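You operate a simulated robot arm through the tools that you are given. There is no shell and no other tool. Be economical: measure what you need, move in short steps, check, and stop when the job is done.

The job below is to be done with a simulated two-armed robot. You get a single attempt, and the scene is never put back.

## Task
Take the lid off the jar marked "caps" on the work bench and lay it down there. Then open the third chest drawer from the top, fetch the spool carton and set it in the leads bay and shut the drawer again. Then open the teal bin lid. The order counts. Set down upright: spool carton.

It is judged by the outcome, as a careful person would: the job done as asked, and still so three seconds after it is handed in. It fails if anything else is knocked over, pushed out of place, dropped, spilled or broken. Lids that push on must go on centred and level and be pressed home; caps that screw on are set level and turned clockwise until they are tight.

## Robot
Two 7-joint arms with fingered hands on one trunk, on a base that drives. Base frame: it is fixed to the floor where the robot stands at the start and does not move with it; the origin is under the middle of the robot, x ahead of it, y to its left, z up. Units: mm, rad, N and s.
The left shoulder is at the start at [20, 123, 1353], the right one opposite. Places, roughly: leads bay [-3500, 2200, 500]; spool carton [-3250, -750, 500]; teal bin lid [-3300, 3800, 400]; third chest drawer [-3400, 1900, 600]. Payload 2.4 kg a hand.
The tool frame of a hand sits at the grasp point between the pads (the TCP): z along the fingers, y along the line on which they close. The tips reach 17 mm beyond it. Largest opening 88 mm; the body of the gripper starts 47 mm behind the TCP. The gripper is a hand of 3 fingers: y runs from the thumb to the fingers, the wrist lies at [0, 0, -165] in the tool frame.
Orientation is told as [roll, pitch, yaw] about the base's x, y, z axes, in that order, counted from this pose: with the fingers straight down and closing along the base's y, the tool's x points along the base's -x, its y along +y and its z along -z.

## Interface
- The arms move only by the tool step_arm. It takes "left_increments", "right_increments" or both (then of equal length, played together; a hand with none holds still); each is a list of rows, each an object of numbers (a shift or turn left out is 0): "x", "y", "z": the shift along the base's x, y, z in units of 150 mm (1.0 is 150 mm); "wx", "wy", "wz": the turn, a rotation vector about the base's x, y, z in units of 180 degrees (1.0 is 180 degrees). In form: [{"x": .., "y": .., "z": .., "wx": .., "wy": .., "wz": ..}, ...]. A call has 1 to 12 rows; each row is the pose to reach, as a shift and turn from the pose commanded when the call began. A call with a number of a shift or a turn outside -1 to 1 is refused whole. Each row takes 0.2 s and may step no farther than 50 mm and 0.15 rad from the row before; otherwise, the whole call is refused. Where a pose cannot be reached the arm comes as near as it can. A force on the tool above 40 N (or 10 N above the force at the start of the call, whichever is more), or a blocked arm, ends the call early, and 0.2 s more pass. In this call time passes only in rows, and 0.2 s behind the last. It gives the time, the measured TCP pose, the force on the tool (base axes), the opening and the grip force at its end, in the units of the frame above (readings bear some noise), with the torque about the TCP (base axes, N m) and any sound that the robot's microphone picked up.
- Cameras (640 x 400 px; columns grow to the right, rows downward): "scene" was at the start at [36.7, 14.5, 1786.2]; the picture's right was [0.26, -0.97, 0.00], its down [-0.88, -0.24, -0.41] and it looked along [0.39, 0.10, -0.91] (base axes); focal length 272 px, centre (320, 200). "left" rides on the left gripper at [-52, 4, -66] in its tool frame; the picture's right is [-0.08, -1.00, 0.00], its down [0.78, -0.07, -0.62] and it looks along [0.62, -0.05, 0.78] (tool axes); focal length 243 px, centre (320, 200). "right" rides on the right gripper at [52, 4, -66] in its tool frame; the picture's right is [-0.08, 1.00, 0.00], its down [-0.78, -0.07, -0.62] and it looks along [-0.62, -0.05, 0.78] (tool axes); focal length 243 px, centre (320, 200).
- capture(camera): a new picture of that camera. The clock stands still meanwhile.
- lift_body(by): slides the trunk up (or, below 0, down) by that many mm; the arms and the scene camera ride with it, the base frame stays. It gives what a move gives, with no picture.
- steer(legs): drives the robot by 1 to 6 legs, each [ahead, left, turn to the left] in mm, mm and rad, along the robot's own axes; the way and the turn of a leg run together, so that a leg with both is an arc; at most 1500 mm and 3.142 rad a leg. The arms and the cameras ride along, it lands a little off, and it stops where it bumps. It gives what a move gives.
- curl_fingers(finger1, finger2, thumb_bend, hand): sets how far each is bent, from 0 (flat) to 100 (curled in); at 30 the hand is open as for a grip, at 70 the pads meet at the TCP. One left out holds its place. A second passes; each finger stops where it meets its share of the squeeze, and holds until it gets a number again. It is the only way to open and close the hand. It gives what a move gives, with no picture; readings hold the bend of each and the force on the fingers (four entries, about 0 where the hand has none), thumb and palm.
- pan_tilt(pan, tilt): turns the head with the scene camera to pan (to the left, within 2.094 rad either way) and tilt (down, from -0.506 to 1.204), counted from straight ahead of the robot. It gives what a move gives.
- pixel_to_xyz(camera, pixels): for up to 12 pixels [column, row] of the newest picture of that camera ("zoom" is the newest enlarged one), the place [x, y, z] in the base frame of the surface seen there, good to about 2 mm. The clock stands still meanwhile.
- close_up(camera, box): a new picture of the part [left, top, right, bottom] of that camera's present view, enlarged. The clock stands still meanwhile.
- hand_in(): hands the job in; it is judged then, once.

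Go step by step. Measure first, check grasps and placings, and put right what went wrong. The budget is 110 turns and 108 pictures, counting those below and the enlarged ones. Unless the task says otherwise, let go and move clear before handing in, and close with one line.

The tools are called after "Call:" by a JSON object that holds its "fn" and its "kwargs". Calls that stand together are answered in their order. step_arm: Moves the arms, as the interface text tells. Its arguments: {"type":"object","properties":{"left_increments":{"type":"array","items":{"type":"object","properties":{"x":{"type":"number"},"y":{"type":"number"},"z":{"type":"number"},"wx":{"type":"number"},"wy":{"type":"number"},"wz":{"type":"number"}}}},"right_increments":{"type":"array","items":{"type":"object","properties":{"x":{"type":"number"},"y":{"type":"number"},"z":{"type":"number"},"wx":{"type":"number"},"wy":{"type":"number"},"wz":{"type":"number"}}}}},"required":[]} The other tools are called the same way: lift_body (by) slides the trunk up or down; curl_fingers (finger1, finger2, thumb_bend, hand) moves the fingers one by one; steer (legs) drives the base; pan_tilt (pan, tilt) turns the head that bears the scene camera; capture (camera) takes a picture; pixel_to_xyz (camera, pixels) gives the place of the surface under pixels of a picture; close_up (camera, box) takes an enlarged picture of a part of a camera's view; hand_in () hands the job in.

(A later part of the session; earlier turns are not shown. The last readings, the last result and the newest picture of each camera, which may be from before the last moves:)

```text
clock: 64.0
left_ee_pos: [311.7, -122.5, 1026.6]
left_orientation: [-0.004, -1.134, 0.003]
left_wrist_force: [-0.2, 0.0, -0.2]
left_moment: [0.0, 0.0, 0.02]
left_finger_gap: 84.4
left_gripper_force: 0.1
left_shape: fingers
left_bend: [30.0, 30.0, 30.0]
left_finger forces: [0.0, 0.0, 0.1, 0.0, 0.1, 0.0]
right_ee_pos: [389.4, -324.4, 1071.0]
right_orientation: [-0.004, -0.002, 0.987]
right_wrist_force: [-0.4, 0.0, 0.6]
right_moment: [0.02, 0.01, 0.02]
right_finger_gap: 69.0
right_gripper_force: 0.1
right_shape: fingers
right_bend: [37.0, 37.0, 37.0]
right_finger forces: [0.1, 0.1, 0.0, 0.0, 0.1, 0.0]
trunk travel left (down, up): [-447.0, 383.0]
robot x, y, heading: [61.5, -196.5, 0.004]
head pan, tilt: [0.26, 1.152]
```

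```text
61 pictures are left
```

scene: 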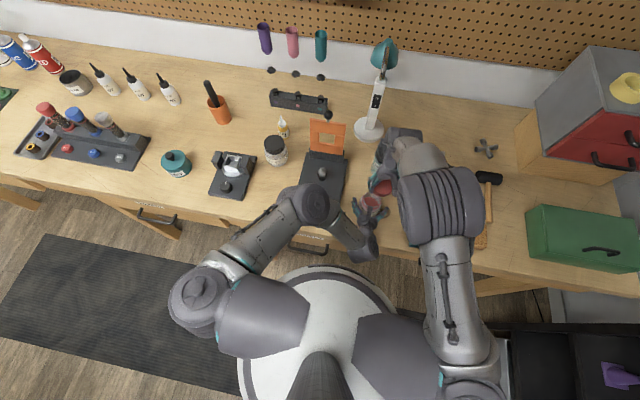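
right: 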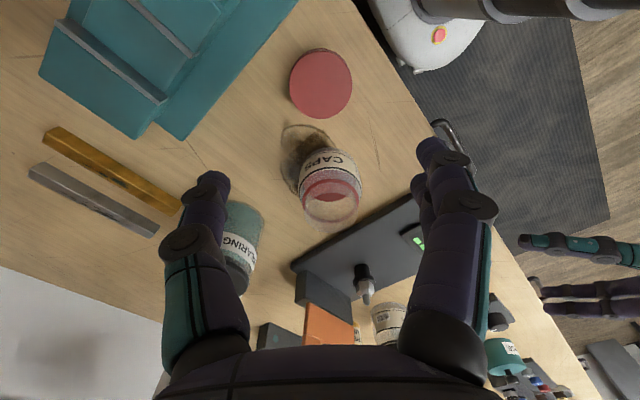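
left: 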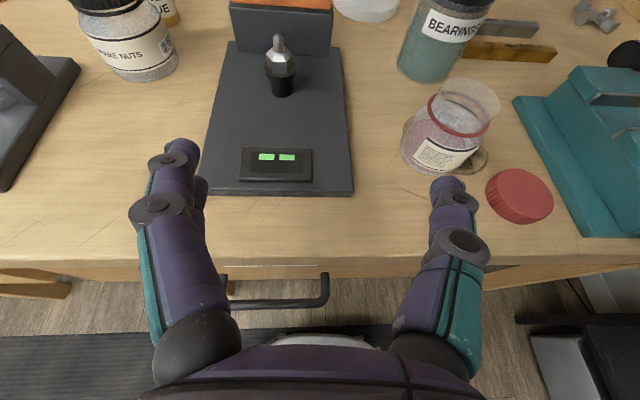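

Lid lies flat on the bench, jar upright beside it: part one is done. I raise the trunk, back off from the bench and look around behind.

Call:
{"fn": "lift_body", "kwargs": {"by": 120}}

Call:
{"fn": "steer", "kwargs": {"legs": [[-500, 0, 0], [0, 0, 3.1]]}}

Call:
{"fn": "pan_tilt", "kwargs": {"pan": 0, "tilt": 0.35}}

Call:
{"fn": "capture", "kwargs": {"camera": "scene"}}

```text
clock: 65.5
left_ee_pos: [312.4, -124.2, 1146.2]
left_orientation: [-0.003, -1.132, 0.003]
left_wrist_force: [0.9, -0.3, -0.3]
left_moment: [0.01, 0.0, -0.04]
left_finger_gap: 84.1
left_gripper_force: 0.1
left_shape: fingers
left_bend: [30.0, 30.0, 30.0]
left_finger forces: [0.1, 0.0, 0.0, 0.1, 0.0, 0.0]
right_ee_pos: [389.4, -322.5, 1190.3]
right_orientation: [-0.003, -0.002, 0.987]
right_wrist_force: [0.1, -0.2, 0.5]
right_moment: [-0.01, -0.06, 0.0]
right_finger_gap: 69.0
right_gripper_force: 0.0
right_shape: fingers
right_bend: [37.0, 37.0, 37.0]
right_finger forces: [0.0, 0.0, 0.1, 0.0, 0.0, 0.1]
trunk travel left (down, up): [-567.0, 263.0]
robot x, y, heading: [61.4, -203.9, 0.001]
head pan, tilt: [0.26, 1.152]
```

```text
clock: 75.6
left_ee_pos: [-699.7, -256.8, 1147.2]
left_orientation: [-0.004, -1.133, 3.061]
left_wrist_force: [-0.4, -0.5, -0.1]
left_moment: [0.02, 0.02, -0.03]
left_finger_gap: 84.2
left_gripper_force: 0.1
left_shape: fingers
left_bend: [30.0, 30.0, 30.0]
left_finger forces: [0.0, 0.0, 0.0, 0.1, 0.1, 0.0]
right_ee_pos: [-760.9, -51.2, 1190.1]
right_orientation: [-0.003, -0.002, -2.235]
right_wrist_force: [0.8, -0.1, -0.5]
right_moment: [0.03, 0.02, -0.01]
right_finger_gap: 68.6
right_gripper_force: 0.0
right_shape: fingers
right_bend: [37.0, 37.0, 37.0]
right_finger forces: [0.0, 0.0, 0.0, 0.0, 0.0, 0.1]
trunk travel left (down, up): [-567.0, 263.0]
robot x, y, heading: [-443.8, -202.9, 3.059]
head pan, tilt: [0.26, 1.152]
```

```text
clock: 76.7
left_ee_pos: [-699.7, -256.6, 1145.2]
left_orientation: [-0.003, -1.132, 3.061]
left_wrist_force: [-0.2, -0.7, -0.5]
left_moment: [-0.01, 0.03, -0.02]
left_finger_gap: 84.4
left_gripper_force: 0.1
left_shape: fingers
left_bend: [30.0, 30.0, 30.0]
left_finger forces: [0.0, 0.0, 0.0, 0.0, 0.0, 0.0]
right_ee_pos: [-759.2, -49.8, 1189.8]
right_orientation: [-0.003, -0.002, -2.237]
right_wrist_force: [-0.5, -1.2, 0.4]
right_moment: [-0.01, -0.03, -0.02]
right_finger_gap: 68.9
right_gripper_force: 0.1
right_shape: fingers
right_bend: [37.0, 37.0, 37.0]
right_finger forces: [0.0, 0.0, 0.0, 0.1, 0.1, 0.0]
trunk travel left (down, up): [-567.0, 263.0]
robot x, y, heading: [-441.6, -205.0, 3.06]
head pan, tilt: [0.0, 0.351]
```

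```text
60 pictures are left
```

scene: 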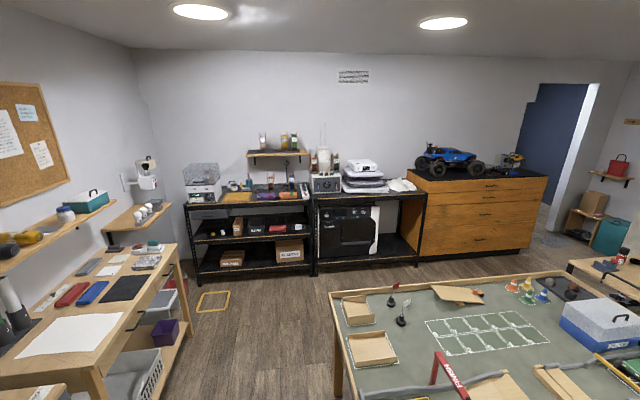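

Ahead I see shelving (200–420, 150–270), the wooden chest at (420–545,175–255) and the teal bin at (610,240). I enlarge each.

Call:
{"fn": "close_up", "kwargs": {"camera": "scene", "box": [180, 140, 340, 280]}}

Call:
{"fn": "close_up", "kwargs": {"camera": "scene", "box": [400, 130, 640, 280]}}

Call:
{"fn": "pixel_to_xyz", "kwargs": {"camera": "scene", "pixels": [[290, 255], [232, 258], [470, 220], [425, 210], [525, 230], [350, 235], [345, 300], [560, 290], [340, 390], [610, 240], [210, 300], [180, 290]]}}

```text
2.86 times, centred on (260, 210) of scene
```

zoom: 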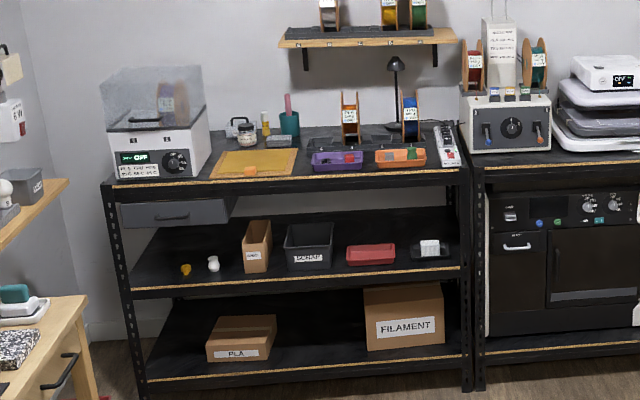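

```text
2.67 times, centred on (520, 205) of scene
```

zoom: 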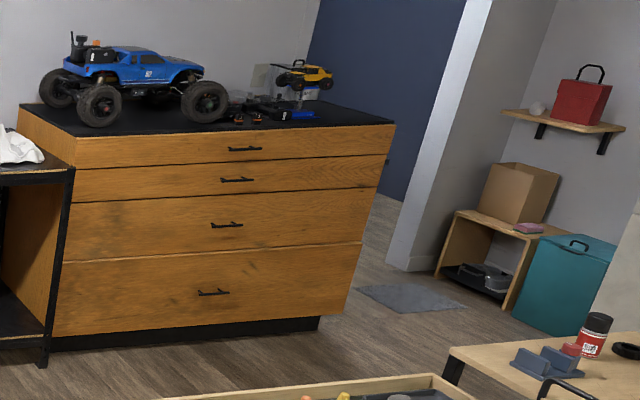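

```text
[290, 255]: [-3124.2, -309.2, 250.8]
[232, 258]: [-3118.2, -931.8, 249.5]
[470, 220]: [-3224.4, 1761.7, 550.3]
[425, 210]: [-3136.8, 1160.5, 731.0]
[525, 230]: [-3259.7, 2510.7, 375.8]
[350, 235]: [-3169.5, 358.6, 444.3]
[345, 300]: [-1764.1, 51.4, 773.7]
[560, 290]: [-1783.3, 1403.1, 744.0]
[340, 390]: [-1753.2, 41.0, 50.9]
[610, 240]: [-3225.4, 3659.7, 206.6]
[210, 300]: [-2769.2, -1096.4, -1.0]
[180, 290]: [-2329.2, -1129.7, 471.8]
```

The carton is on the middle shelf (left rack), the chest's third drawer handle is at about (485,214). I drive along the free lane at y≈-450, then sideways to stand in front of the third drawer.

Call:
{"fn": "steer", "kwargs": {"legs": [[0, 0, 0.082], [700, 245, 0], [1250, 0, 0], [0, -1200, 0], [0, -1150, 0]]}}

Call:
{"fn": "pan_tilt", "kwargs": {"pan": 0, "tilt": 0.9}}

Call:
{"fn": "capture", "kwargs": {"camera": "scene"}}

```text
clock: 98.3
left_ee_pos: [-2586.7, 1830.7, 1145.5]
left_orientation: [-0.003, -1.134, 3.094]
left_wrist_force: [-0.2, 0.3, -0.1]
left_moment: [0.0, -0.02, -0.04]
left_finger_gap: 84.3
left_gripper_force: 0.0
left_shape: fingers
left_bend: [30.0, 30.0, 30.0]
left_finger forces: [0.0, 0.0, 0.1, 0.1, 0.1, 0.0]
right_ee_pos: [-2653.8, 2036.2, 1190.3]
right_orientation: [-0.004, -0.002, -2.206]
right_wrist_force: [0.4, -0.2, 0.3]
right_moment: [-0.01, 0.03, 0.0]
right_finger_gap: 69.0
right_gripper_force: 0.2
right_shape: fingers
right_bend: [37.0, 37.0, 37.0]
right_finger forces: [0.0, 0.0, 0.1, 0.1, 0.1, 0.0]
trunk travel left (down, up): [-567.0, 263.0]
robot x, y, heading: [-2329.4, 1894.5, 3.094]
head pan, tilt: [0.0, 0.351]
```

```text
clock: 99.3
left_ee_pos: [-2586.0, 1832.1, 1146.4]
left_orientation: [-0.003, -1.133, 3.096]
left_wrist_force: [0.6, 0.4, -0.9]
left_moment: [0.0, -0.01, 0.03]
left_finger_gap: 84.0
left_gripper_force: 0.0
left_shape: fingers
left_bend: [30.0, 30.0, 30.0]
left_finger forces: [0.0, 0.1, 0.0, 0.1, 0.0, 0.1]
right_ee_pos: [-2653.1, 2036.0, 1190.1]
right_orientation: [-0.002, -0.001, -2.205]
right_wrist_force: [0.6, -0.2, 0.0]
right_moment: [0.01, -0.02, -0.02]
right_finger_gap: 68.8
right_gripper_force: 0.0
right_shape: fingers
right_bend: [37.0, 37.0, 37.0]
right_finger forces: [0.1, 0.0, 0.0, 0.1, 0.1, 0.1]
trunk travel left (down, up): [-567.0, 263.0]
robot x, y, heading: [-2333.3, 1896.2, 3.096]
head pan, tilt: [0.0, 0.901]
```

```text
57 pictures are left
```

scene: 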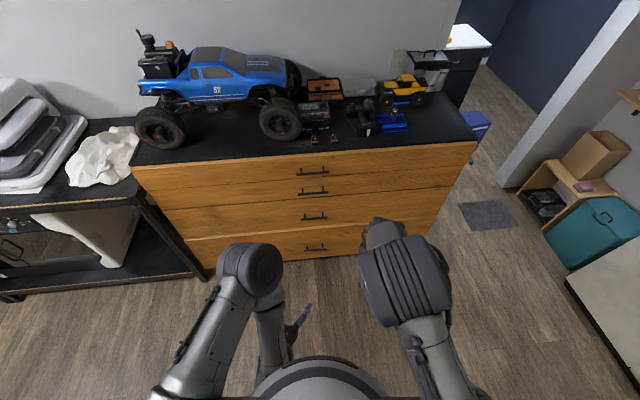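

Call:
{"fn": "close_up", "kwargs": {"camera": "scene", "box": [270, 150, 370, 260]}}

Call:
{"fn": "pixel_to_xyz", "kwargs": {"camera": "scene", "pixels": [[314, 217], [303, 217], [326, 217], [313, 190], [314, 205], [315, 248], [300, 225], [160, 205], [435, 200], [330, 180], [312, 168]]}}

```text
3.64 times, centred on (320, 205) of scene
```

zoom: 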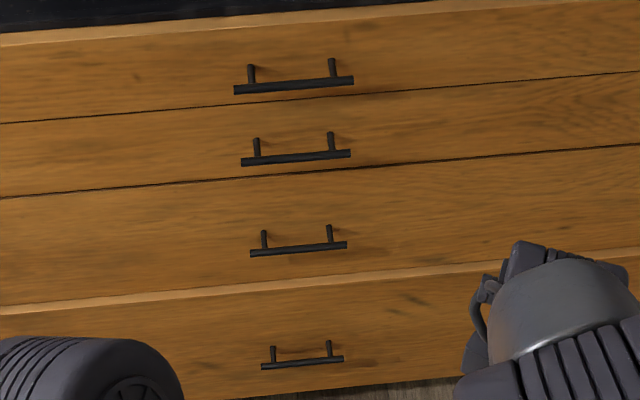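

```text
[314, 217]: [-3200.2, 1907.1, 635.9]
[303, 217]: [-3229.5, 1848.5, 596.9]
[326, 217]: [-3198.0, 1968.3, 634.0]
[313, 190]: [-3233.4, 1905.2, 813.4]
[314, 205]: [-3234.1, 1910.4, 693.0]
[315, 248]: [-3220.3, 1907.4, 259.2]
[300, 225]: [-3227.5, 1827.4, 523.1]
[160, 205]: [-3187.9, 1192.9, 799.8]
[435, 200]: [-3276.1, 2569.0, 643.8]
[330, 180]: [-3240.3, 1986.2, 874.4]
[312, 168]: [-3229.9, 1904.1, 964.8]
```

The chest front is slightly rotated (x −3190 at y 1193 to −3276 at y 2569), handle bar of drawer three at (−3199,1908,635). I square up the robot (+0.11 rad) and roll the left hand so it can hook over the bar.

Call:
{"fn": "steer", "kwargs": {"legs": [[0, 0, 0.11]]}}

Call:
{"fn": "step_arm", "kwargs": {"left_increments": [{"wx": -0.041, "wy": -0.003, "wz": -0.019}, {"wx": -0.082, "wy": -0.005, "wz": -0.038}, {"wx": -0.123, "wy": -0.008, "wz": -0.058}, {"wx": -0.164, "wy": -0.011, "wz": -0.077}, {"wx": -0.205, "wy": -0.013, "wz": -0.096}, {"wx": -0.247, "wy": -0.016, "wz": -0.115}, {"wx": -0.288, "wy": -0.018, "wz": -0.134}, {"wx": -0.329, "wy": -0.021, "wz": -0.153}, {"wx": -0.37, "wy": -0.024, "wz": -0.173}, {"wx": -0.411, "wy": -0.026, "wz": -0.192}, {"wx": -0.452, "wy": -0.029, "wz": -0.211}]}}

Call:
{"fn": "lift_body", "kwargs": {"by": -430}}

Call:
{"fn": "capture", "kwargs": {"camera": "left"}}

```text
clock: 100.2
left_ee_pos: [-2579.0, 1802.4, 1146.1]
left_orientation: [-0.003, -1.132, -3.081]
left_wrist_force: [-0.1, -0.3, -0.3]
left_moment: [-0.01, 0.03, 0.01]
left_finger_gap: 84.2
left_gripper_force: 0.2
left_shape: fingers
left_bend: [30.0, 30.0, 30.0]
left_finger forces: [0.0, 0.0, 0.0, 0.1, 0.0, 0.1]
right_ee_pos: [-2666.9, 1998.4, 1190.9]
right_orientation: [-0.002, -0.002, -2.093]
right_wrist_force: [0.4, -0.6, -0.3]
right_moment: [0.0, 0.06, -0.01]
right_finger_gap: 69.1
right_gripper_force: 0.1
right_shape: fingers
right_bend: [37.0, 37.0, 37.0]
right_finger forces: [0.0, 0.0, 0.0, 0.0, 0.0, 0.0]
trunk travel left (down, up): [-567.0, 263.0]
robot x, y, heading: [-2331.4, 1895.0, -3.081]
head pan, tilt: [0.0, 0.901]
```

```text
clock: 102.6
left_ee_pos: [-2578.3, 1803.4, 1145.9]
left_orientation: [1.129, 0.004, 1.636]
left_wrist_force: [-0.3, 0.0, -0.4]
left_moment: [0.04, -0.02, 0.01]
left_finger_gap: 84.4
left_gripper_force: 0.1
left_shape: fingers
left_bend: [30.0, 30.0, 30.0]
left_finger forces: [0.0, 0.0, 0.0, 0.0, 0.1, 0.0]
right_ee_pos: [-2667.9, 1998.7, 1190.1]
right_orientation: [-0.003, -0.004, -2.094]
right_wrist_force: [-0.4, 0.3, 0.8]
right_moment: [0.02, 0.01, -0.01]
right_finger_gap: 68.6
right_gripper_force: 0.1
right_shape: fingers
right_bend: [37.0, 37.0, 37.0]
right_finger forces: [0.0, 0.1, 0.1, 0.0, 0.1, 0.0]
trunk travel left (down, up): [-567.0, 263.0]
robot x, y, heading: [-2333.0, 1896.1, -3.082]
head pan, tilt: [0.0, 0.901]
```

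```text
refused: -430 is not a number from -400 to 400
```

```text
55 pictures are left
```

left: 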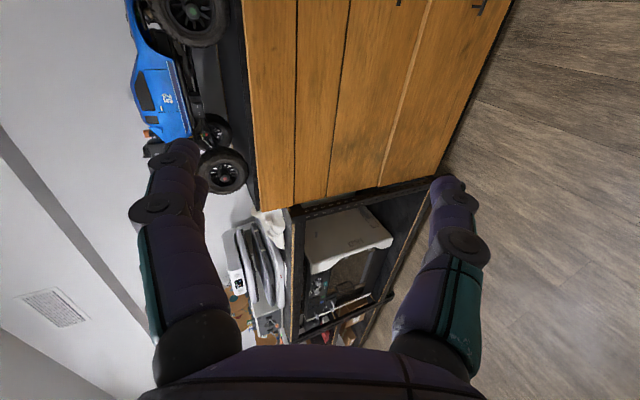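

Roll worked (tool y now up). I retract the right hand 140 mm, part-close the left fingers, lower the trunk, and drive to just before the handle.

Call:
{"fn": "step_arm", "kwargs": {"right_increments": [{"x": 0.3}, {"x": 0.6}, {"x": 0.93}]}}

Call:
{"fn": "curl_fingers", "kwargs": {"hand": "left", "finger1": 44, "finger2": 44, "thumb_bend": 44}}

Call:
{"fn": "lift_body", "kwargs": {"by": -400}}

Call:
{"fn": "lift_body", "kwargs": {"by": -108}}

Call:
{"fn": "steer", "kwargs": {"legs": [[530, -138, 0]]}}

Call:
{"fn": "capture", "kwargs": {"camera": "left"}}

Call:
{"fn": "capture", "kwargs": {"camera": "scene"}}

```text
clock: 103.4
left_ee_pos: [-2577.0, 1803.4, 1146.2]
left_orientation: [1.13, 0.0, 1.637]
left_wrist_force: [-0.3, -0.1, -0.7]
left_moment: [-0.02, 0.0, -0.03]
left_finger_gap: 84.4
left_gripper_force: 0.1
left_shape: fingers
left_bend: [30.0, 30.0, 30.0]
left_finger forces: [0.0, 0.0, 0.1, 0.0, 0.0, 0.0]
right_ee_pos: [-2536.4, 1993.7, 1191.0]
right_orientation: [-0.005, -0.002, -2.094]
right_wrist_force: [0.8, 0.2, 0.6]
right_moment: [0.01, 0.01, 0.0]
right_finger_gap: 69.0
right_gripper_force: 0.1
right_shape: fingers
right_bend: [37.0, 37.0, 37.0]
right_finger forces: [0.1, 0.1, 0.1, 0.1, 0.0, 0.1]
right hand out of reach, approached as far as the arm can: row 3
trunk travel left (down, up): [-567.0, 263.0]
robot x, y, heading: [-2332.0, 1893.6, -3.08]
head pan, tilt: [0.0, 0.901]
```

```text
clock: 104.4
left_ee_pos: [-2577.5, 1803.9, 1145.2]
left_orientation: [1.13, 0.001, 1.636]
left_wrist_force: [0.6, -0.3, -0.3]
left_moment: [0.02, 0.0, 0.0]
left_finger_gap: 54.3
left_gripper_force: 0.1
left_shape: fingers
left_bend: [44.0, 44.0, 44.0]
left_finger forces: [0.0, 0.1, 0.0, 0.0, 0.0, 0.1]
right_ee_pos: [-2537.6, 1994.1, 1191.3]
right_orientation: [-0.004, -0.002, -2.095]
right_wrist_force: [0.2, 0.3, -0.3]
right_moment: [0.0, 0.0, 0.06]
right_finger_gap: 68.5
right_gripper_force: 0.0
right_shape: fingers
right_bend: [37.0, 37.0, 37.0]
right_finger forces: [0.1, 0.0, 0.1, 0.0, 0.0, 0.1]
trunk travel left (down, up): [-567.0, 263.0]
robot x, y, heading: [-2331.7, 1895.3, -3.08]
head pan, tilt: [0.0, 0.901]
```

```text
clock: 108.2
left_ee_pos: [-2577.5, 1804.3, 746.3]
left_orientation: [1.13, 0.001, 1.638]
left_wrist_force: [-0.5, -1.0, 0.0]
left_moment: [0.0, -0.01, 0.01]
left_finger_gap: 54.2
left_gripper_force: 0.0
left_shape: fingers
left_bend: [44.0, 44.0, 44.0]
left_finger forces: [0.0, 0.1, 0.0, 0.0, 0.1, 0.0]
right_ee_pos: [-2536.9, 1993.2, 790.5]
right_orientation: [-0.003, -0.002, -2.095]
right_wrist_force: [0.2, -0.2, -0.1]
right_moment: [-0.03, -0.01, 0.0]
right_finger_gap: 69.1
right_gripper_force: 0.0
right_shape: fingers
right_bend: [37.0, 37.0, 37.0]
right_finger forces: [0.0, 0.0, 0.0, 0.0, 0.0, 0.0]
trunk travel left (down, up): [-167.0, 663.0]
robot x, y, heading: [-2333.7, 1893.1, -3.081]
head pan, tilt: [0.0, 0.901]
```

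```text
clock: 109.7
left_ee_pos: [-2577.4, 1804.8, 638.2]
left_orientation: [1.13, -0.001, 1.636]
left_wrist_force: [0.1, 0.2, 0.1]
left_moment: [-0.01, -0.02, 0.04]
left_finger_gap: 54.3
left_gripper_force: 0.1
left_shape: fingers
left_bend: [44.0, 44.0, 44.0]
left_finger forces: [0.1, 0.1, 0.0, 0.0, 0.0, 0.1]
right_ee_pos: [-2537.9, 1993.4, 682.5]
right_orientation: [-0.002, -0.001, -2.094]
right_wrist_force: [0.1, -0.6, 0.4]
right_moment: [0.01, -0.01, 0.02]
right_finger_gap: 69.2
right_gripper_force: 0.1
right_shape: fingers
right_bend: [37.0, 37.0, 37.0]
right_finger forces: [0.0, 0.0, 0.1, 0.0, 0.0, 0.0]
trunk travel left (down, up): [-59.0, 771.0]
robot x, y, heading: [-2335.6, 1895.5, -3.081]
head pan, tilt: [0.0, 0.901]
```

```text
clock: 112.8
left_ee_pos: [-3121.5, 1910.9, 637.9]
left_orientation: [1.13, -0.001, 1.637]
left_wrist_force: [-0.1, -0.8, 0.6]
left_moment: [0.03, 0.02, 0.04]
left_finger_gap: 54.1
left_gripper_force: 0.1
left_shape: fingers
left_bend: [44.0, 44.0, 44.0]
left_finger forces: [0.1, 0.1, 0.0, 0.0, 0.0, 0.1]
right_ee_pos: [-3082.6, 2099.5, 681.6]
right_orientation: [-0.005, -0.001, -2.097]
right_wrist_force: [0.9, 0.3, -0.6]
right_moment: [0.01, 0.03, 0.01]
right_finger_gap: 68.9
right_gripper_force: 0.0
right_shape: fingers
right_bend: [37.0, 37.0, 37.0]
right_finger forces: [0.0, 0.1, 0.1, 0.0, 0.0, 0.0]
trunk travel left (down, up): [-59.0, 771.0]
robot x, y, heading: [-2874.3, 1999.9, -3.085]
head pan, tilt: [0.0, 0.901]
```

```text
54 pictures are left
```

left: 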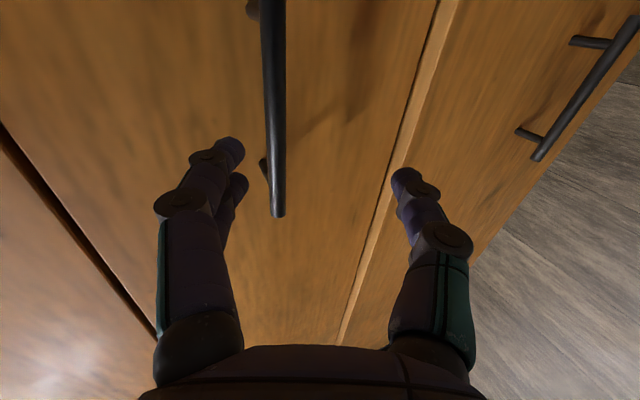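

```text
53 pictures are left
```

scene: 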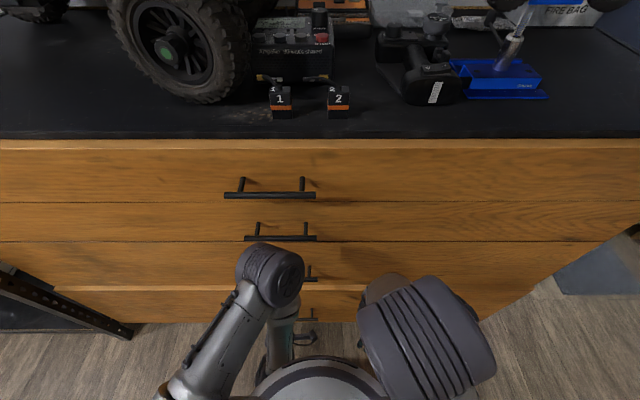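

The bar (cols 262–286) lies within the finger gap (230–400). I measure it.

Call:
{"fn": "pixel_to_xyz", "kwargs": {"camera": "left", "pixels": [[278, 205], [275, 150], [272, 100], [270, 50], [268, 10], [225, 150], [300, 150]]}}

```text
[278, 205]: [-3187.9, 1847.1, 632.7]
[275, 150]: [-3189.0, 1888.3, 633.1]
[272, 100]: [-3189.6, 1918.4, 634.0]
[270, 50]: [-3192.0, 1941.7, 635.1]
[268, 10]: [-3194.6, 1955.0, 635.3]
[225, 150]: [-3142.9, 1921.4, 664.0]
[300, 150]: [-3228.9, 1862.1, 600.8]
```

Bar axis ≈ (−3194, 1850–1960, 633). I advance the left hand 72 mm and close on it.

Call:
{"fn": "step_arm", "kwargs": {"left_increments": [{"x": -0.16, "z": -0.01}, {"x": -0.32, "y": -0.02, "z": -0.03}, {"x": -0.47, "y": -0.03, "z": -0.03}]}}

Call:
{"fn": "curl_fingers", "kwargs": {"hand": "left", "finger1": 75, "finger2": 75, "thumb_bend": 75}}

Call:
{"fn": "capture", "kwargs": {"camera": "left"}}

```text
clock: 113.6
left_ee_pos: [-3192.3, 1905.8, 634.4]
left_orientation: [1.129, -0.001, 1.635]
left_wrist_force: [0.6, 0.4, -0.1]
left_moment: [-0.01, 0.02, -0.01]
left_finger_gap: 54.3
left_gripper_force: 0.1
left_shape: fingers
left_bend: [44.0, 44.0, 44.0]
left_finger forces: [0.0, 0.1, 0.1, 0.1, 0.0, 0.0]
right_ee_pos: [-3081.6, 2101.0, 683.1]
right_orientation: [-0.004, -0.001, -2.096]
right_wrist_force: [-0.2, 1.2, -0.3]
right_moment: [0.03, 0.0, 0.0]
right_finger_gap: 68.7
right_gripper_force: 0.0
right_shape: fingers
right_bend: [37.0, 37.0, 37.0]
right_finger forces: [0.0, 0.0, 0.0, 0.0, 0.0, 0.0]
trunk travel left (down, up): [-59.0, 771.0]
robot x, y, heading: [-2876.6, 1999.1, -3.088]
head pan, tilt: [0.0, 0.901]
```

```text
clock: 114.6
left_ee_pos: [-3192.7, 1905.8, 634.1]
left_orientation: [1.13, 0.0, 1.633]
left_wrist_force: [-4.9, -0.1, -3.8]
left_moment: [0.0, 0.0, 0.04]
left_finger_gap: 0.4
left_gripper_force: 5.7
left_shape: fingers
left_bend: [72.0, 72.0, 69.0]
left_finger forces: [2.9, 3.0, 0.1, 0.1, 5.7, 0.0]
right_ee_pos: [-3082.0, 2099.2, 681.0]
right_orientation: [-0.002, 0.0, -2.096]
right_wrist_force: [0.2, -0.2, 0.2]
right_moment: [-0.01, -0.03, -0.02]
right_finger_gap: 68.5
right_gripper_force: 0.0
right_shape: fingers
right_bend: [37.0, 37.0, 37.0]
right_finger forces: [0.1, 0.0, 0.0, 0.0, 0.0, 0.1]
trunk travel left (down, up): [-59.0, 771.0]
robot x, y, heading: [-2877.7, 2002.1, -3.083]
head pan, tilt: [0.0, 0.901]
```

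```text
52 pictures are left
```

left: 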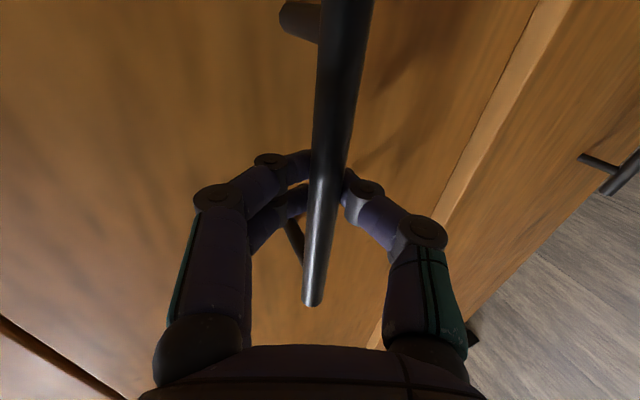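

Fingers have closed around behind the bar — a real hook. I drive back 120 mm and check.

Call:
{"fn": "steer", "kwargs": {"legs": [[-120, 0, 0]]}}

Call:
{"fn": "capture", "kwargs": {"camera": "scene"}}

```text
clock: 115.9
left_ee_pos: [-3068.5, 1914.0, 635.0]
left_orientation: [1.13, 0.0, 1.636]
left_wrist_force: [1.9, 0.0, -5.8]
left_moment: [0.01, 0.01, 0.01]
left_finger_gap: 0.0
left_gripper_force: 2.7
left_shape: fingers
left_bend: [75.0, 75.0, 71.0]
left_finger forces: [0.0, 0.1, 0.1, 0.1, 6.2, 0.0]
right_ee_pos: [-2959.0, 2106.4, 682.3]
right_orientation: [-0.001, -0.002, -2.096]
right_wrist_force: [1.0, 0.0, 0.2]
right_moment: [-0.01, -0.04, 0.01]
right_finger_gap: 68.8
right_gripper_force: 0.0
right_shape: fingers
right_bend: [37.0, 37.0, 37.0]
right_finger forces: [0.1, 0.0, 0.1, 0.0, 0.1, 0.1]
trunk travel left (down, up): [-59.0, 771.0]
robot x, y, heading: [-2752.9, 2008.8, -3.081]
head pan, tilt: [0.0, 0.901]
```

```text
51 pictures are left
```

scene: 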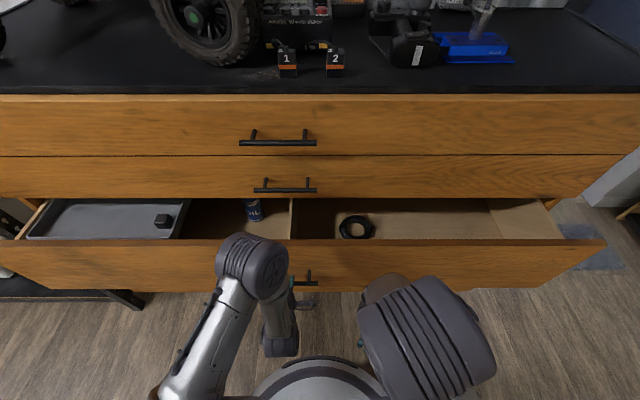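

Drawer three is opening and shows compartments. I continue pulling another 230 mm.

Call:
{"fn": "steer", "kwargs": {"legs": [[-230, 0, 0]]}}

Call:
{"fn": "capture", "kwargs": {"camera": "scene"}}

```text
clock: 117.6
left_ee_pos: [-2834.8, 1927.5, 634.0]
left_orientation: [1.128, 0.002, 1.638]
left_wrist_force: [2.4, -0.1, -5.6]
left_moment: [-0.01, 0.01, -0.01]
left_finger_gap: 0.1
left_gripper_force: 2.7
left_shape: fingers
left_bend: [75.0, 75.0, 71.0]
left_finger forces: [0.3, 0.3, 0.1, 0.0, 5.5, 0.0]
right_ee_pos: [-2724.0, 2121.6, 681.3]
right_orientation: [-0.001, -0.002, -2.096]
right_wrist_force: [-0.1, 1.1, 0.1]
right_moment: [-0.01, -0.03, 0.01]
right_finger_gap: 68.7
right_gripper_force: 0.1
right_shape: fingers
right_bend: [37.0, 37.0, 37.0]
right_finger forces: [0.1, 0.0, 0.0, 0.0, 0.1, 0.0]
trunk travel left (down, up): [-59.0, 771.0]
robot x, y, heading: [-2517.2, 2021.8, -3.083]
head pan, tilt: [0.0, 0.901]
```

```text
50 pictures are left
```

scene: 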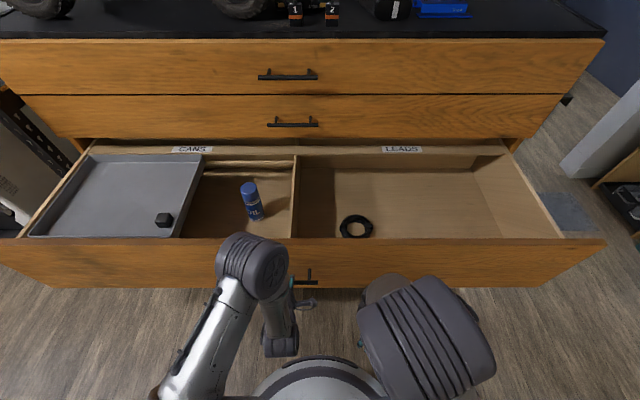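

The drawer is open ~355 mm; labels read "CANS" (190,149) and "LEADS" (402,149): the right half is the leads bay, with a black ring at (355,226). I measure it.

Call:
{"fn": "pixel_to_xyz", "kwargs": {"camera": "scene", "pixels": [[355, 215], [355, 237], [420, 200], [480, 200], [400, 160], [297, 200], [540, 215], [400, 241], [540, 241], [400, 150], [355, 226], [308, 260]]}}

```text
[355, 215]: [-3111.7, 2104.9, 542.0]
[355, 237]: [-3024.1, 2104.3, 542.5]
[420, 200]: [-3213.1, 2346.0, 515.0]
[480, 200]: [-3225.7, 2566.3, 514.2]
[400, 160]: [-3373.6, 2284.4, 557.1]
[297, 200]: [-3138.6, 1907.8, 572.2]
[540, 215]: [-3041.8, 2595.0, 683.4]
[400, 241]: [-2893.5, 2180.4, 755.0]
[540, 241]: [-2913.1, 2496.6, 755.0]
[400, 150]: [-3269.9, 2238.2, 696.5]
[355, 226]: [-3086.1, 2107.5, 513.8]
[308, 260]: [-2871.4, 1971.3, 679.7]
```

Leads bay floor z≈514, free area around (−3040, 2350); front panel top z 755. I let go of the handle, back off, and drive to the rack with the carton.

Call:
{"fn": "curl_fingers", "kwargs": {"hand": "left", "finger1": 44, "finger2": 44, "thumb_bend": 44}}

Call:
{"fn": "step_arm", "kwargs": {"left_increments": [{"x": 0.2}, {"x": 0.4}, {"x": 0.53}]}}

Call:
{"fn": "steer", "kwargs": {"legs": [[-50, 0, 0], [0, 1400, -0.03], [0, 1380, -0.03]]}}

Call:
{"fn": "capture", "kwargs": {"camera": "scene"}}

Call:
{"fn": "capture", "kwargs": {"camera": "left"}}

```text
clock: 118.6
left_ee_pos: [-2833.0, 1927.2, 634.0]
left_orientation: [1.13, 0.0, 1.637]
left_wrist_force: [2.0, 0.2, -0.5]
left_moment: [-0.03, 0.07, 0.0]
left_finger_gap: 50.3
left_gripper_force: 1.5
left_shape: fingers
left_bend: [47.0, 46.0, 44.0]
left_finger forces: [1.3, 1.2, 0.0, 0.0, 0.0, 0.0]
right_ee_pos: [-2723.8, 2121.0, 682.5]
right_orientation: [-0.005, -0.002, -2.094]
right_wrist_force: [-0.3, -0.6, -0.6]
right_moment: [-0.01, 0.0, 0.02]
right_finger_gap: 68.7
right_gripper_force: 0.0
right_shape: fingers
right_bend: [37.0, 37.0, 37.0]
right_finger forces: [0.0, 0.0, 0.0, 0.0, 0.0, 0.1]
trunk travel left (down, up): [-59.0, 771.0]
robot x, y, heading: [-2514.8, 2024.2, -3.08]
head pan, tilt: [0.0, 0.901]
```

```text
clock: 119.4
left_ee_pos: [-2755.8, 1928.3, 631.5]
left_orientation: [1.13, 0.002, 1.64]
left_wrist_force: [0.5, 0.0, -0.1]
left_moment: [-0.02, 0.04, -0.03]
left_finger_gap: 52.8
left_gripper_force: 0.1
left_shape: fingers
left_bend: [44.0, 44.0, 44.0]
left_finger forces: [0.0, 0.1, 0.0, 0.0, 0.1, 0.1]
left hand out of reach, approached as far as the arm can: row 3
right_ee_pos: [-2723.3, 2121.7, 681.5]
right_orientation: [-0.003, -0.001, -2.092]
right_wrist_force: [0.1, 0.1, -0.2]
right_moment: [0.01, -0.01, -0.03]
right_finger_gap: 68.7
right_gripper_force: 0.1
right_shape: fingers
right_bend: [37.0, 37.0, 37.0]
right_finger forces: [0.0, 0.1, 0.0, 0.0, 0.0, 0.0]
trunk travel left (down, up): [-59.0, 771.0]
robot x, y, heading: [-2514.5, 2021.7, -3.085]
head pan, tilt: [0.0, 0.901]
```

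```text
clock: 133.4
left_ee_pos: [-2651.7, -832.4, 630.7]
left_orientation: [1.128, 0.002, 1.581]
left_wrist_force: [0.0, 0.7, 1.1]
left_moment: [0.03, 0.02, 0.02]
left_finger_gap: 53.3
left_gripper_force: 0.2
left_shape: fingers
left_bend: [44.0, 44.0, 44.0]
left_finger forces: [0.1, 0.0, 0.0, 0.0, 0.0, 0.0]
right_ee_pos: [-2608.5, -642.1, 683.2]
right_orientation: [-0.003, -0.002, -2.149]
right_wrist_force: [-0.4, -0.7, 0.3]
right_moment: [0.03, -0.01, 0.01]
right_finger_gap: 69.0
right_gripper_force: 0.1
right_shape: fingers
right_bend: [37.0, 37.0, 37.0]
right_finger forces: [0.1, 0.0, 0.1, 0.0, 0.0, 0.1]
trunk travel left (down, up): [-59.0, 771.0]
robot x, y, heading: [-2407.1, -751.0, -3.136]
head pan, tilt: [0.0, 0.901]
```

```text
49 pictures are left
```

scene: 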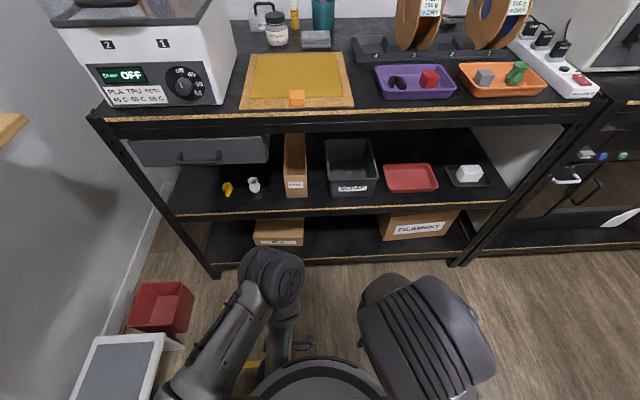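

```text
48 pictures are left
```

left: 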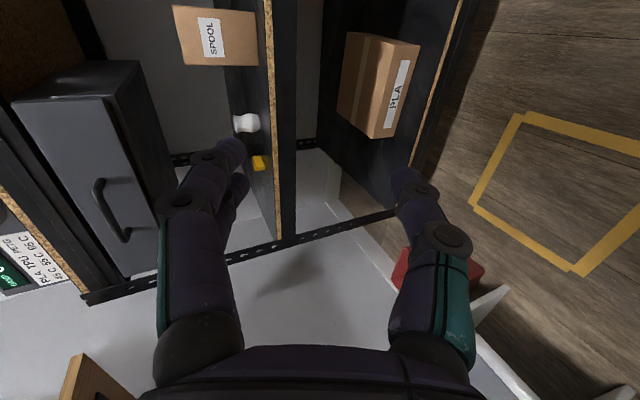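

The carton labelled SPOOL stands on the middle shelf (scene (296,165), left (215,37)). I measure it and the shelf gap.

Call:
{"fn": "close_up", "kwargs": {"camera": "scene", "box": [210, 100, 410, 225]}}

Call:
{"fn": "pixel_to_xyz", "kwargs": {"camera": "zoom", "pixels": [[272, 290], [240, 270], [302, 270], [270, 250], [272, 306], [240, 180], [305, 180], [272, 115], [270, 60], [335, 300], [145, 285], [370, 260]]}}

Call:
{"fn": "pixel_to_xyz", "kwargs": {"camera": "left", "pixels": [[190, 20], [190, 60], [245, 25], [250, 60], [220, 40], [262, 30], [85, 120]]}}

```text
3.20 times, centred on (310, 162) of scene
```

zoom: 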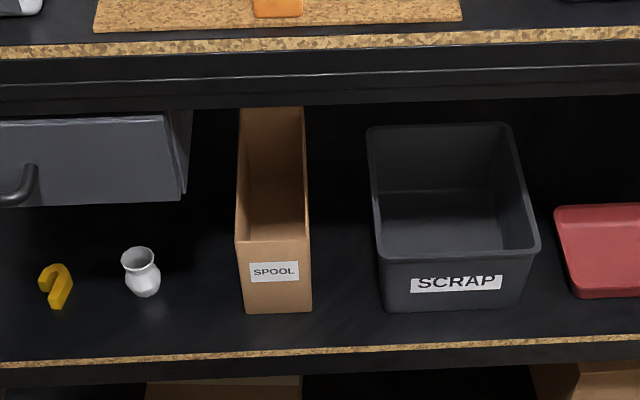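

```text
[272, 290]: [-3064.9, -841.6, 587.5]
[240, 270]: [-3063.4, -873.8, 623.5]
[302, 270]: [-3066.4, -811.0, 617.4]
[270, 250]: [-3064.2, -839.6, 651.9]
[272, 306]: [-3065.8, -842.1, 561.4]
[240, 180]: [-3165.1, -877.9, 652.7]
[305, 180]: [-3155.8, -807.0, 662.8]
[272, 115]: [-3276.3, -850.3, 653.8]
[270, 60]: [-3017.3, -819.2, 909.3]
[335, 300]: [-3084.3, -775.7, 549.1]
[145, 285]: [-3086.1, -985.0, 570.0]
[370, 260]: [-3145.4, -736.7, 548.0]
```

```text
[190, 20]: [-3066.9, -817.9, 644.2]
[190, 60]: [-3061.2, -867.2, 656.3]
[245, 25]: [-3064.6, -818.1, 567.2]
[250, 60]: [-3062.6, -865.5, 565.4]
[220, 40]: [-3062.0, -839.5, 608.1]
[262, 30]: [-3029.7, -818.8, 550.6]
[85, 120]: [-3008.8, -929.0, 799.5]
```

Carton SPOOL: front x −3065, y −876…−805 (70 wide), z 549–660, ~215 deep, open-topped. I un-roll the left hand, pitch it to 60° down, open it, and drive closer.

Call:
{"fn": "curl_fingers", "kwargs": {"hand": "left", "finger1": 29, "finger2": 29, "thumb_bend": 29}}

Call:
{"fn": "step_arm", "kwargs": {"left_increments": [{"wx": 0.041, "wz": 0.019}, {"wx": 0.082, "wz": 0.038}, {"wx": 0.124, "wz": 0.058}, {"wx": 0.165, "wz": 0.077}, {"wx": 0.206, "wz": 0.096}, {"wx": 0.247, "wz": 0.115}, {"wx": 0.288, "wz": 0.134}, {"wx": 0.329, "wz": 0.153}, {"wx": 0.371, "wz": 0.173}, {"wx": 0.412, "wz": 0.192}, {"wx": 0.453, "wz": 0.211}]}}

Call:
{"fn": "step_arm", "kwargs": {"left_increments": [{"wy": -0.039, "z": 0.05}, {"wy": -0.078, "z": 0.1}, {"wy": -0.117, "z": 0.15}, {"wy": -0.156, "z": 0.2}, {"wy": -0.194, "z": 0.25}]}}

Call:
{"fn": "steer", "kwargs": {"legs": [[290, 0, 0]]}}

Call:
{"fn": "capture", "kwargs": {"camera": "left"}}

Call:
{"fn": "capture", "kwargs": {"camera": "scene"}}

```text
clock: 134.4
left_ee_pos: [-2651.1, -833.4, 632.0]
left_orientation: [1.129, 0.004, 1.583]
left_wrist_force: [-0.4, 0.3, -0.2]
left_moment: [0.01, -0.01, 0.02]
left_finger_gap: 87.0
left_gripper_force: 0.0
left_shape: fingers
left_bend: [28.0, 28.0, 28.0]
left_finger forces: [0.0, 0.1, 0.1, 0.0, 0.1, 0.1]
right_ee_pos: [-2608.4, -641.4, 682.9]
right_orientation: [-0.003, -0.002, -2.149]
right_wrist_force: [0.2, -0.6, 0.1]
right_moment: [0.0, 0.01, -0.05]
right_finger_gap: 69.0
right_gripper_force: 0.1
right_shape: fingers
right_bend: [37.0, 37.0, 37.0]
right_finger forces: [0.0, 0.0, 0.1, 0.1, 0.1, 0.0]
trunk travel left (down, up): [-59.0, 771.0]
robot x, y, heading: [-2410.3, -754.6, -3.132]
head pan, tilt: [0.0, 0.901]
```

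```text
clock: 136.8
left_ee_pos: [-2652.9, -832.0, 628.6]
left_orientation: [-0.018, -1.123, -3.127]
left_wrist_force: [-0.1, 0.4, -0.1]
left_moment: [-0.01, 0.0, 0.0]
left_finger_gap: 86.9
left_gripper_force: 0.0
left_shape: fingers
left_bend: [28.0, 28.0, 28.0]
left_finger forces: [0.0, 0.1, 0.0, 0.0, 0.0, 0.0]
right_ee_pos: [-2609.4, -642.5, 682.1]
right_orientation: [-0.002, -0.002, -2.149]
right_wrist_force: [-0.3, -0.2, 0.3]
right_moment: [-0.01, 0.01, 0.0]
right_finger_gap: 68.8
right_gripper_force: 0.2
right_shape: fingers
right_bend: [37.0, 37.0, 37.0]
right_finger forces: [0.1, 0.0, 0.0, 0.0, 0.1, 0.1]
trunk travel left (down, up): [-59.0, 771.0]
robot x, y, heading: [-2410.0, -753.9, -3.134]
head pan, tilt: [0.0, 0.901]
```

```text
clock: 138.0
left_ee_pos: [-2661.7, -823.4, 666.7]
left_orientation: [-0.007, -0.511, -3.138]
left_wrist_force: [-1.1, 0.5, 0.8]
left_moment: [0.0, 0.02, 0.0]
left_finger_gap: 86.9
left_gripper_force: 0.0
left_shape: fingers
left_bend: [28.0, 28.0, 28.0]
left_finger forces: [0.0, 0.1, 0.1, 0.0, 0.1, 0.0]
left hand out of reach, approached as far as the arm can: row 1, 2, 3, 4, 5
right_ee_pos: [-2609.6, -641.4, 682.1]
right_orientation: [-0.004, -0.001, -2.15]
right_wrist_force: [0.2, -0.5, 0.6]
right_moment: [0.02, -0.02, -0.01]
right_finger_gap: 68.9
right_gripper_force: 0.1
right_shape: fingers
right_bend: [37.0, 37.0, 37.0]
right_finger forces: [0.0, 0.0, 0.0, 0.0, 0.1, 0.0]
trunk travel left (down, up): [-59.0, 771.0]
robot x, y, heading: [-2412.4, -753.6, -3.13]
head pan, tilt: [0.0, 0.901]
```

```text
clock: 140.0
left_ee_pos: [-2957.8, -823.6, 666.2]
left_orientation: [-0.007, -0.514, -3.142]
left_wrist_force: [0.4, -0.1, 0.5]
left_moment: [0.01, 0.0, -0.04]
left_finger_gap: 86.9
left_gripper_force: 0.2
left_shape: fingers
left_bend: [28.0, 28.0, 28.0]
left_finger forces: [0.0, 0.1, 0.0, 0.0, 0.1, 0.0]
right_ee_pos: [-2904.2, -642.0, 681.4]
right_orientation: [-0.004, -0.002, -2.151]
right_wrist_force: [0.1, 0.1, 0.3]
right_moment: [0.03, -0.01, 0.0]
right_finger_gap: 68.8
right_gripper_force: 0.1
right_shape: fingers
right_bend: [37.0, 37.0, 37.0]
right_finger forces: [0.1, 0.0, 0.0, 0.1, 0.0, 0.0]
trunk travel left (down, up): [-59.0, 771.0]
robot x, y, heading: [-2706.9, -752.3, -3.141]
head pan, tilt: [0.0, 0.901]
```

```text
46 pictures are left
```

left: 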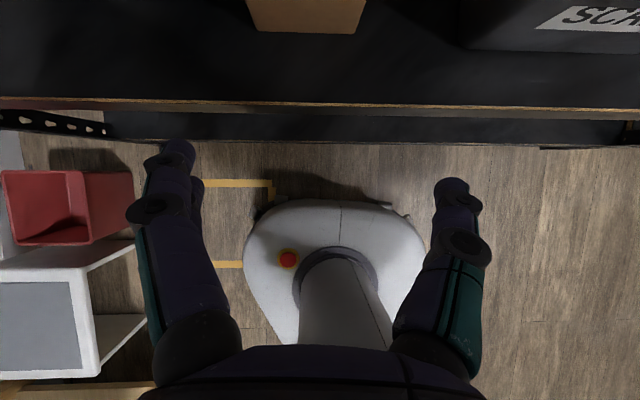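

```text
45 pictures are left
```

scene: 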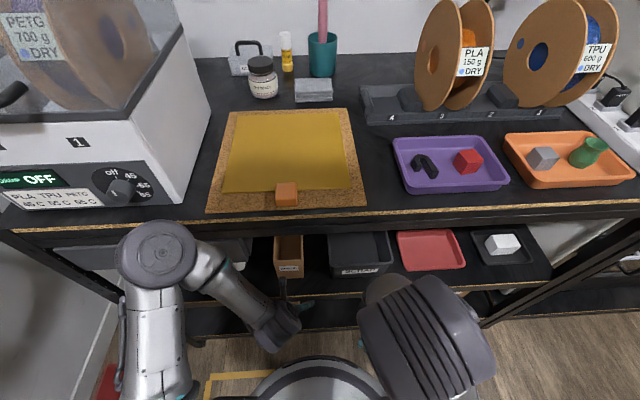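

Left hand now points ~60° down; the carton front is at (305,20) in its view. I check elbow and base clearances to the rack.

Call:
{"fn": "pixel_to_xyz", "kwargs": {"camera": "scene", "pixels": [[158, 225], [130, 240], [190, 235], [158, 205], [270, 310]]}}

Call:
{"fn": "pixel_to_xyz", "kwargs": {"camera": "left", "pixels": [[330, 203], [330, 150], [330, 140], [330, 105], [270, 230], [305, 25], [250, 15], [362, 15]]}}

```text
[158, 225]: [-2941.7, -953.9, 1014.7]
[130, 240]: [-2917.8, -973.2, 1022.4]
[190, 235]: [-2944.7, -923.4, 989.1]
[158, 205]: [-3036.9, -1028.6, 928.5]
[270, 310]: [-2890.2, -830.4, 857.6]
```

```text
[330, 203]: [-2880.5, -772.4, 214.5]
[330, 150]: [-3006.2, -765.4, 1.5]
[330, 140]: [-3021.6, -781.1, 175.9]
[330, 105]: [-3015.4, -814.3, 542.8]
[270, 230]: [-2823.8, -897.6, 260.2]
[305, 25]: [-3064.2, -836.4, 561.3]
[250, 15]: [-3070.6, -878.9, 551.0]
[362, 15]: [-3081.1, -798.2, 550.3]
```

Base has 140 mm and elbow ~50 mm to the rack edge. I align y to −840 and extend 60 mm, then recheck the elbow.

Call:
{"fn": "step_arm", "kwargs": {"left_increments": [{"y": -0.11, "z": 0.05}, {"x": -0.2, "y": -0.11, "z": 0.1}, {"x": -0.4, "y": -0.11, "z": 0.1}]}}

Call:
{"fn": "capture", "kwargs": {"camera": "scene"}}

Call:
{"fn": "pixel_to_xyz", "kwargs": {"camera": "scene", "pixels": [[158, 225], [130, 240], [190, 235], [170, 215], [150, 215]]}}

```text
clock: 140.8
left_ee_pos: [-3019.4, -839.3, 681.6]
left_orientation: [-0.007, -0.515, 3.142]
left_wrist_force: [0.7, -0.3, 0.2]
left_moment: [-0.03, -0.01, 0.01]
left_finger_gap: 86.8
left_gripper_force: 0.1
left_shape: fingers
left_bend: [28.0, 28.0, 28.0]
left_finger forces: [0.1, 0.0, 0.0, 0.1, 0.1, 0.2]
left hand out of reach, approached as far as the arm can: row 1
right_ee_pos: [-2904.0, -642.1, 682.3]
right_orientation: [-0.004, -0.002, -2.152]
right_wrist_force: [0.2, 0.4, -0.4]
right_moment: [0.0, -0.03, 0.0]
right_finger_gap: 68.8
right_gripper_force: 0.1
right_shape: fingers
right_bend: [37.0, 37.0, 37.0]
right_finger forces: [0.0, 0.0, 0.0, 0.0, 0.1, 0.0]
trunk travel left (down, up): [-59.0, 771.0]
robot x, y, heading: [-2701.5, -754.3, -3.138]
head pan, tilt: [0.0, 0.901]
```

```text
44 pictures are left
```

scene: 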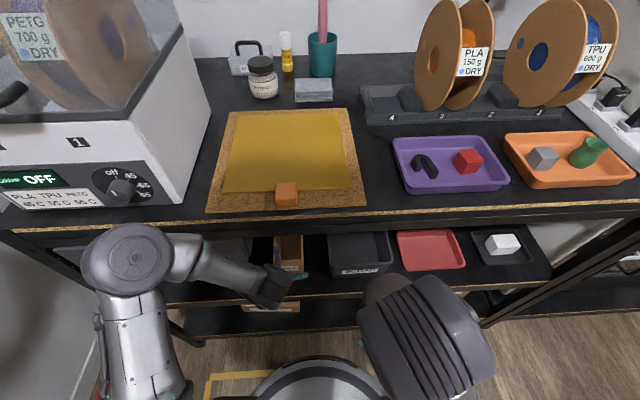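

```text
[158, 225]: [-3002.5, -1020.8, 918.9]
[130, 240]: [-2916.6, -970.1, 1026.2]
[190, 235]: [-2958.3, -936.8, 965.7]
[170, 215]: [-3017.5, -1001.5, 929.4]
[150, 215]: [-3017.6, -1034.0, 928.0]
```

Elbow swings outward, staying 90 mm from the rack edge. I extend only enough to grip the carton's front part (TCP x −3083) and look before descending.

Call:
{"fn": "step_arm", "kwargs": {"left_increments": [{"x": -0.22}, {"x": -0.43}]}}

Call:
{"fn": "capture", "kwargs": {"camera": "left"}}

Call:
{"fn": "capture", "kwargs": {"camera": "scene"}}

```text
clock: 141.4
left_ee_pos: [-3074.5, -838.2, 681.4]
left_orientation: [-0.002, -0.512, 3.135]
left_wrist_force: [-0.1, -1.0, -0.1]
left_moment: [0.03, 0.01, 0.02]
left_finger_gap: 87.0
left_gripper_force: 0.0
left_shape: fingers
left_bend: [28.0, 28.0, 28.0]
left_finger forces: [0.0, 0.0, 0.0, 0.0, 0.0, 0.1]
right_ee_pos: [-2899.1, -642.4, 683.3]
right_orientation: [-0.005, -0.004, -2.152]
right_wrist_force: [-0.2, -0.1, -0.6]
right_moment: [0.0, -0.01, 0.02]
right_finger_gap: 68.8
right_gripper_force: 0.1
right_shape: fingers
right_bend: [37.0, 37.0, 37.0]
right_finger forces: [0.1, 0.0, 0.0, 0.0, 0.0, 0.0]
trunk travel left (down, up): [-59.0, 771.0]
robot x, y, heading: [-2699.4, -751.8, -3.136]
head pan, tilt: [0.0, 0.901]
```

```text
43 pictures are left
```

left: 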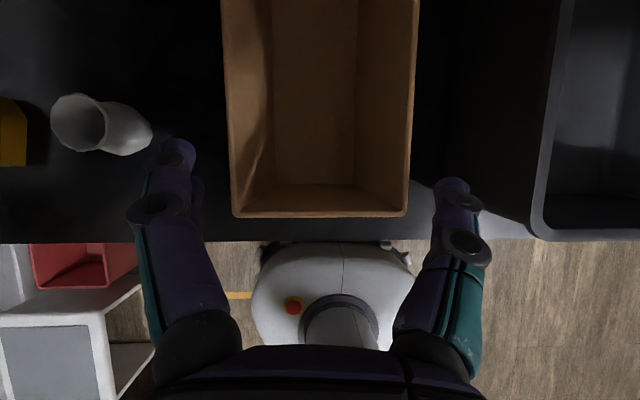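

```text
42 pictures are left
```

scene: 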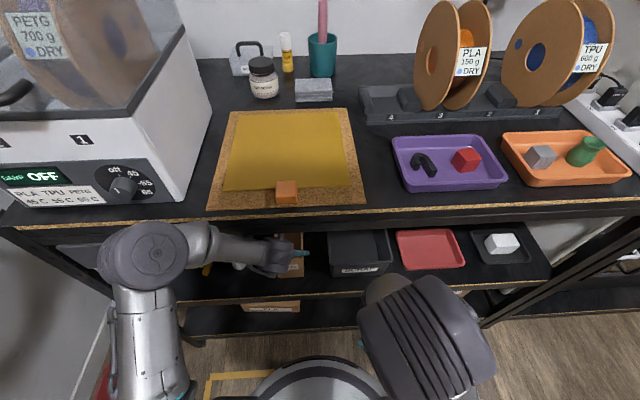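

The carton is empty and centred between the fingers (233–408). I go down along its sides to z≈642 and grip near its front.

Call:
{"fn": "step_arm", "kwargs": {"left_increments": [{"x": -0.05, "z": -0.09}, {"x": -0.1, "z": -0.18}, {"x": -0.1, "z": -0.26}]}}

Call:
{"fn": "curl_fingers", "kwargs": {"hand": "left", "finger1": 50, "finger2": 50, "thumb_bend": 50}}

Call:
{"fn": "capture", "kwargs": {"camera": "left"}}

```text
clock: 142.2
left_ee_pos: [-3080.7, -849.5, 648.6]
left_orientation: [-0.009, -0.523, -3.116]
left_wrist_force: [-0.8, 3.4, 20.5]
left_moment: [0.57, -0.26, 0.09]
left_finger_gap: 94.6
left_gripper_force: 8.6
left_shape: fingers
left_bend: [28.0, 28.0, 27.0]
left_finger forces: [0.0, 2.8, 0.0, 0.1, 14.1, 0.0]
right_ee_pos: [-2890.9, -648.7, 684.4]
right_orientation: [-0.012, -0.009, -2.132]
right_wrist_force: [-0.2, 0.9, 0.1]
right_moment: [0.04, 0.04, 0.01]
right_finger_gap: 69.0
right_gripper_force: 0.1
right_shape: fingers
right_bend: [37.0, 37.0, 37.0]
right_finger forces: [0.0, 0.0, 0.0, 0.1, 0.0, 0.0]
trunk travel left (down, up): [-59.0, 771.0]
robot x, y, heading: [-2694.6, -758.2, -3.119]
head pan, tilt: [0.0, 0.901]
```

```text
clock: 143.2
left_ee_pos: [-3082.6, -848.2, 646.9]
left_orientation: [-0.003, -0.524, -3.118]
left_wrist_force: [5.5, 2.1, 32.0]
left_moment: [0.33, -0.27, 0.35]
left_finger_gap: 74.3
left_gripper_force: 33.0
left_shape: fingers
left_bend: [45.0, 49.0, 47.0]
left_finger forces: [10.9, 20.7, 0.1, 0.0, 33.4, 0.0]
right_ee_pos: [-2893.1, -646.8, 683.7]
right_orientation: [-0.012, -0.009, -2.128]
right_wrist_force: [1.0, 0.0, 0.4]
right_moment: [0.0, 0.0, -0.02]
right_finger_gap: 68.8
right_gripper_force: 0.0
right_shape: fingers
right_bend: [37.0, 37.0, 37.0]
right_finger forces: [0.0, 0.0, 0.0, 0.0, 0.1, 0.1]
trunk travel left (down, up): [-59.0, 771.0]
robot x, y, heading: [-2697.9, -753.0, -3.117]
head pan, tilt: [0.0, 0.901]
```

```text
41 pictures are left
```

left: 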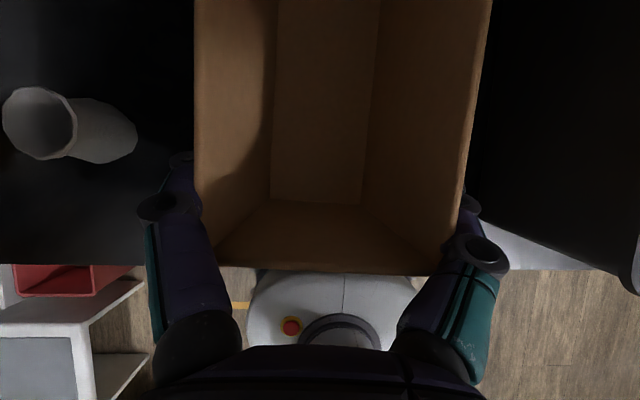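

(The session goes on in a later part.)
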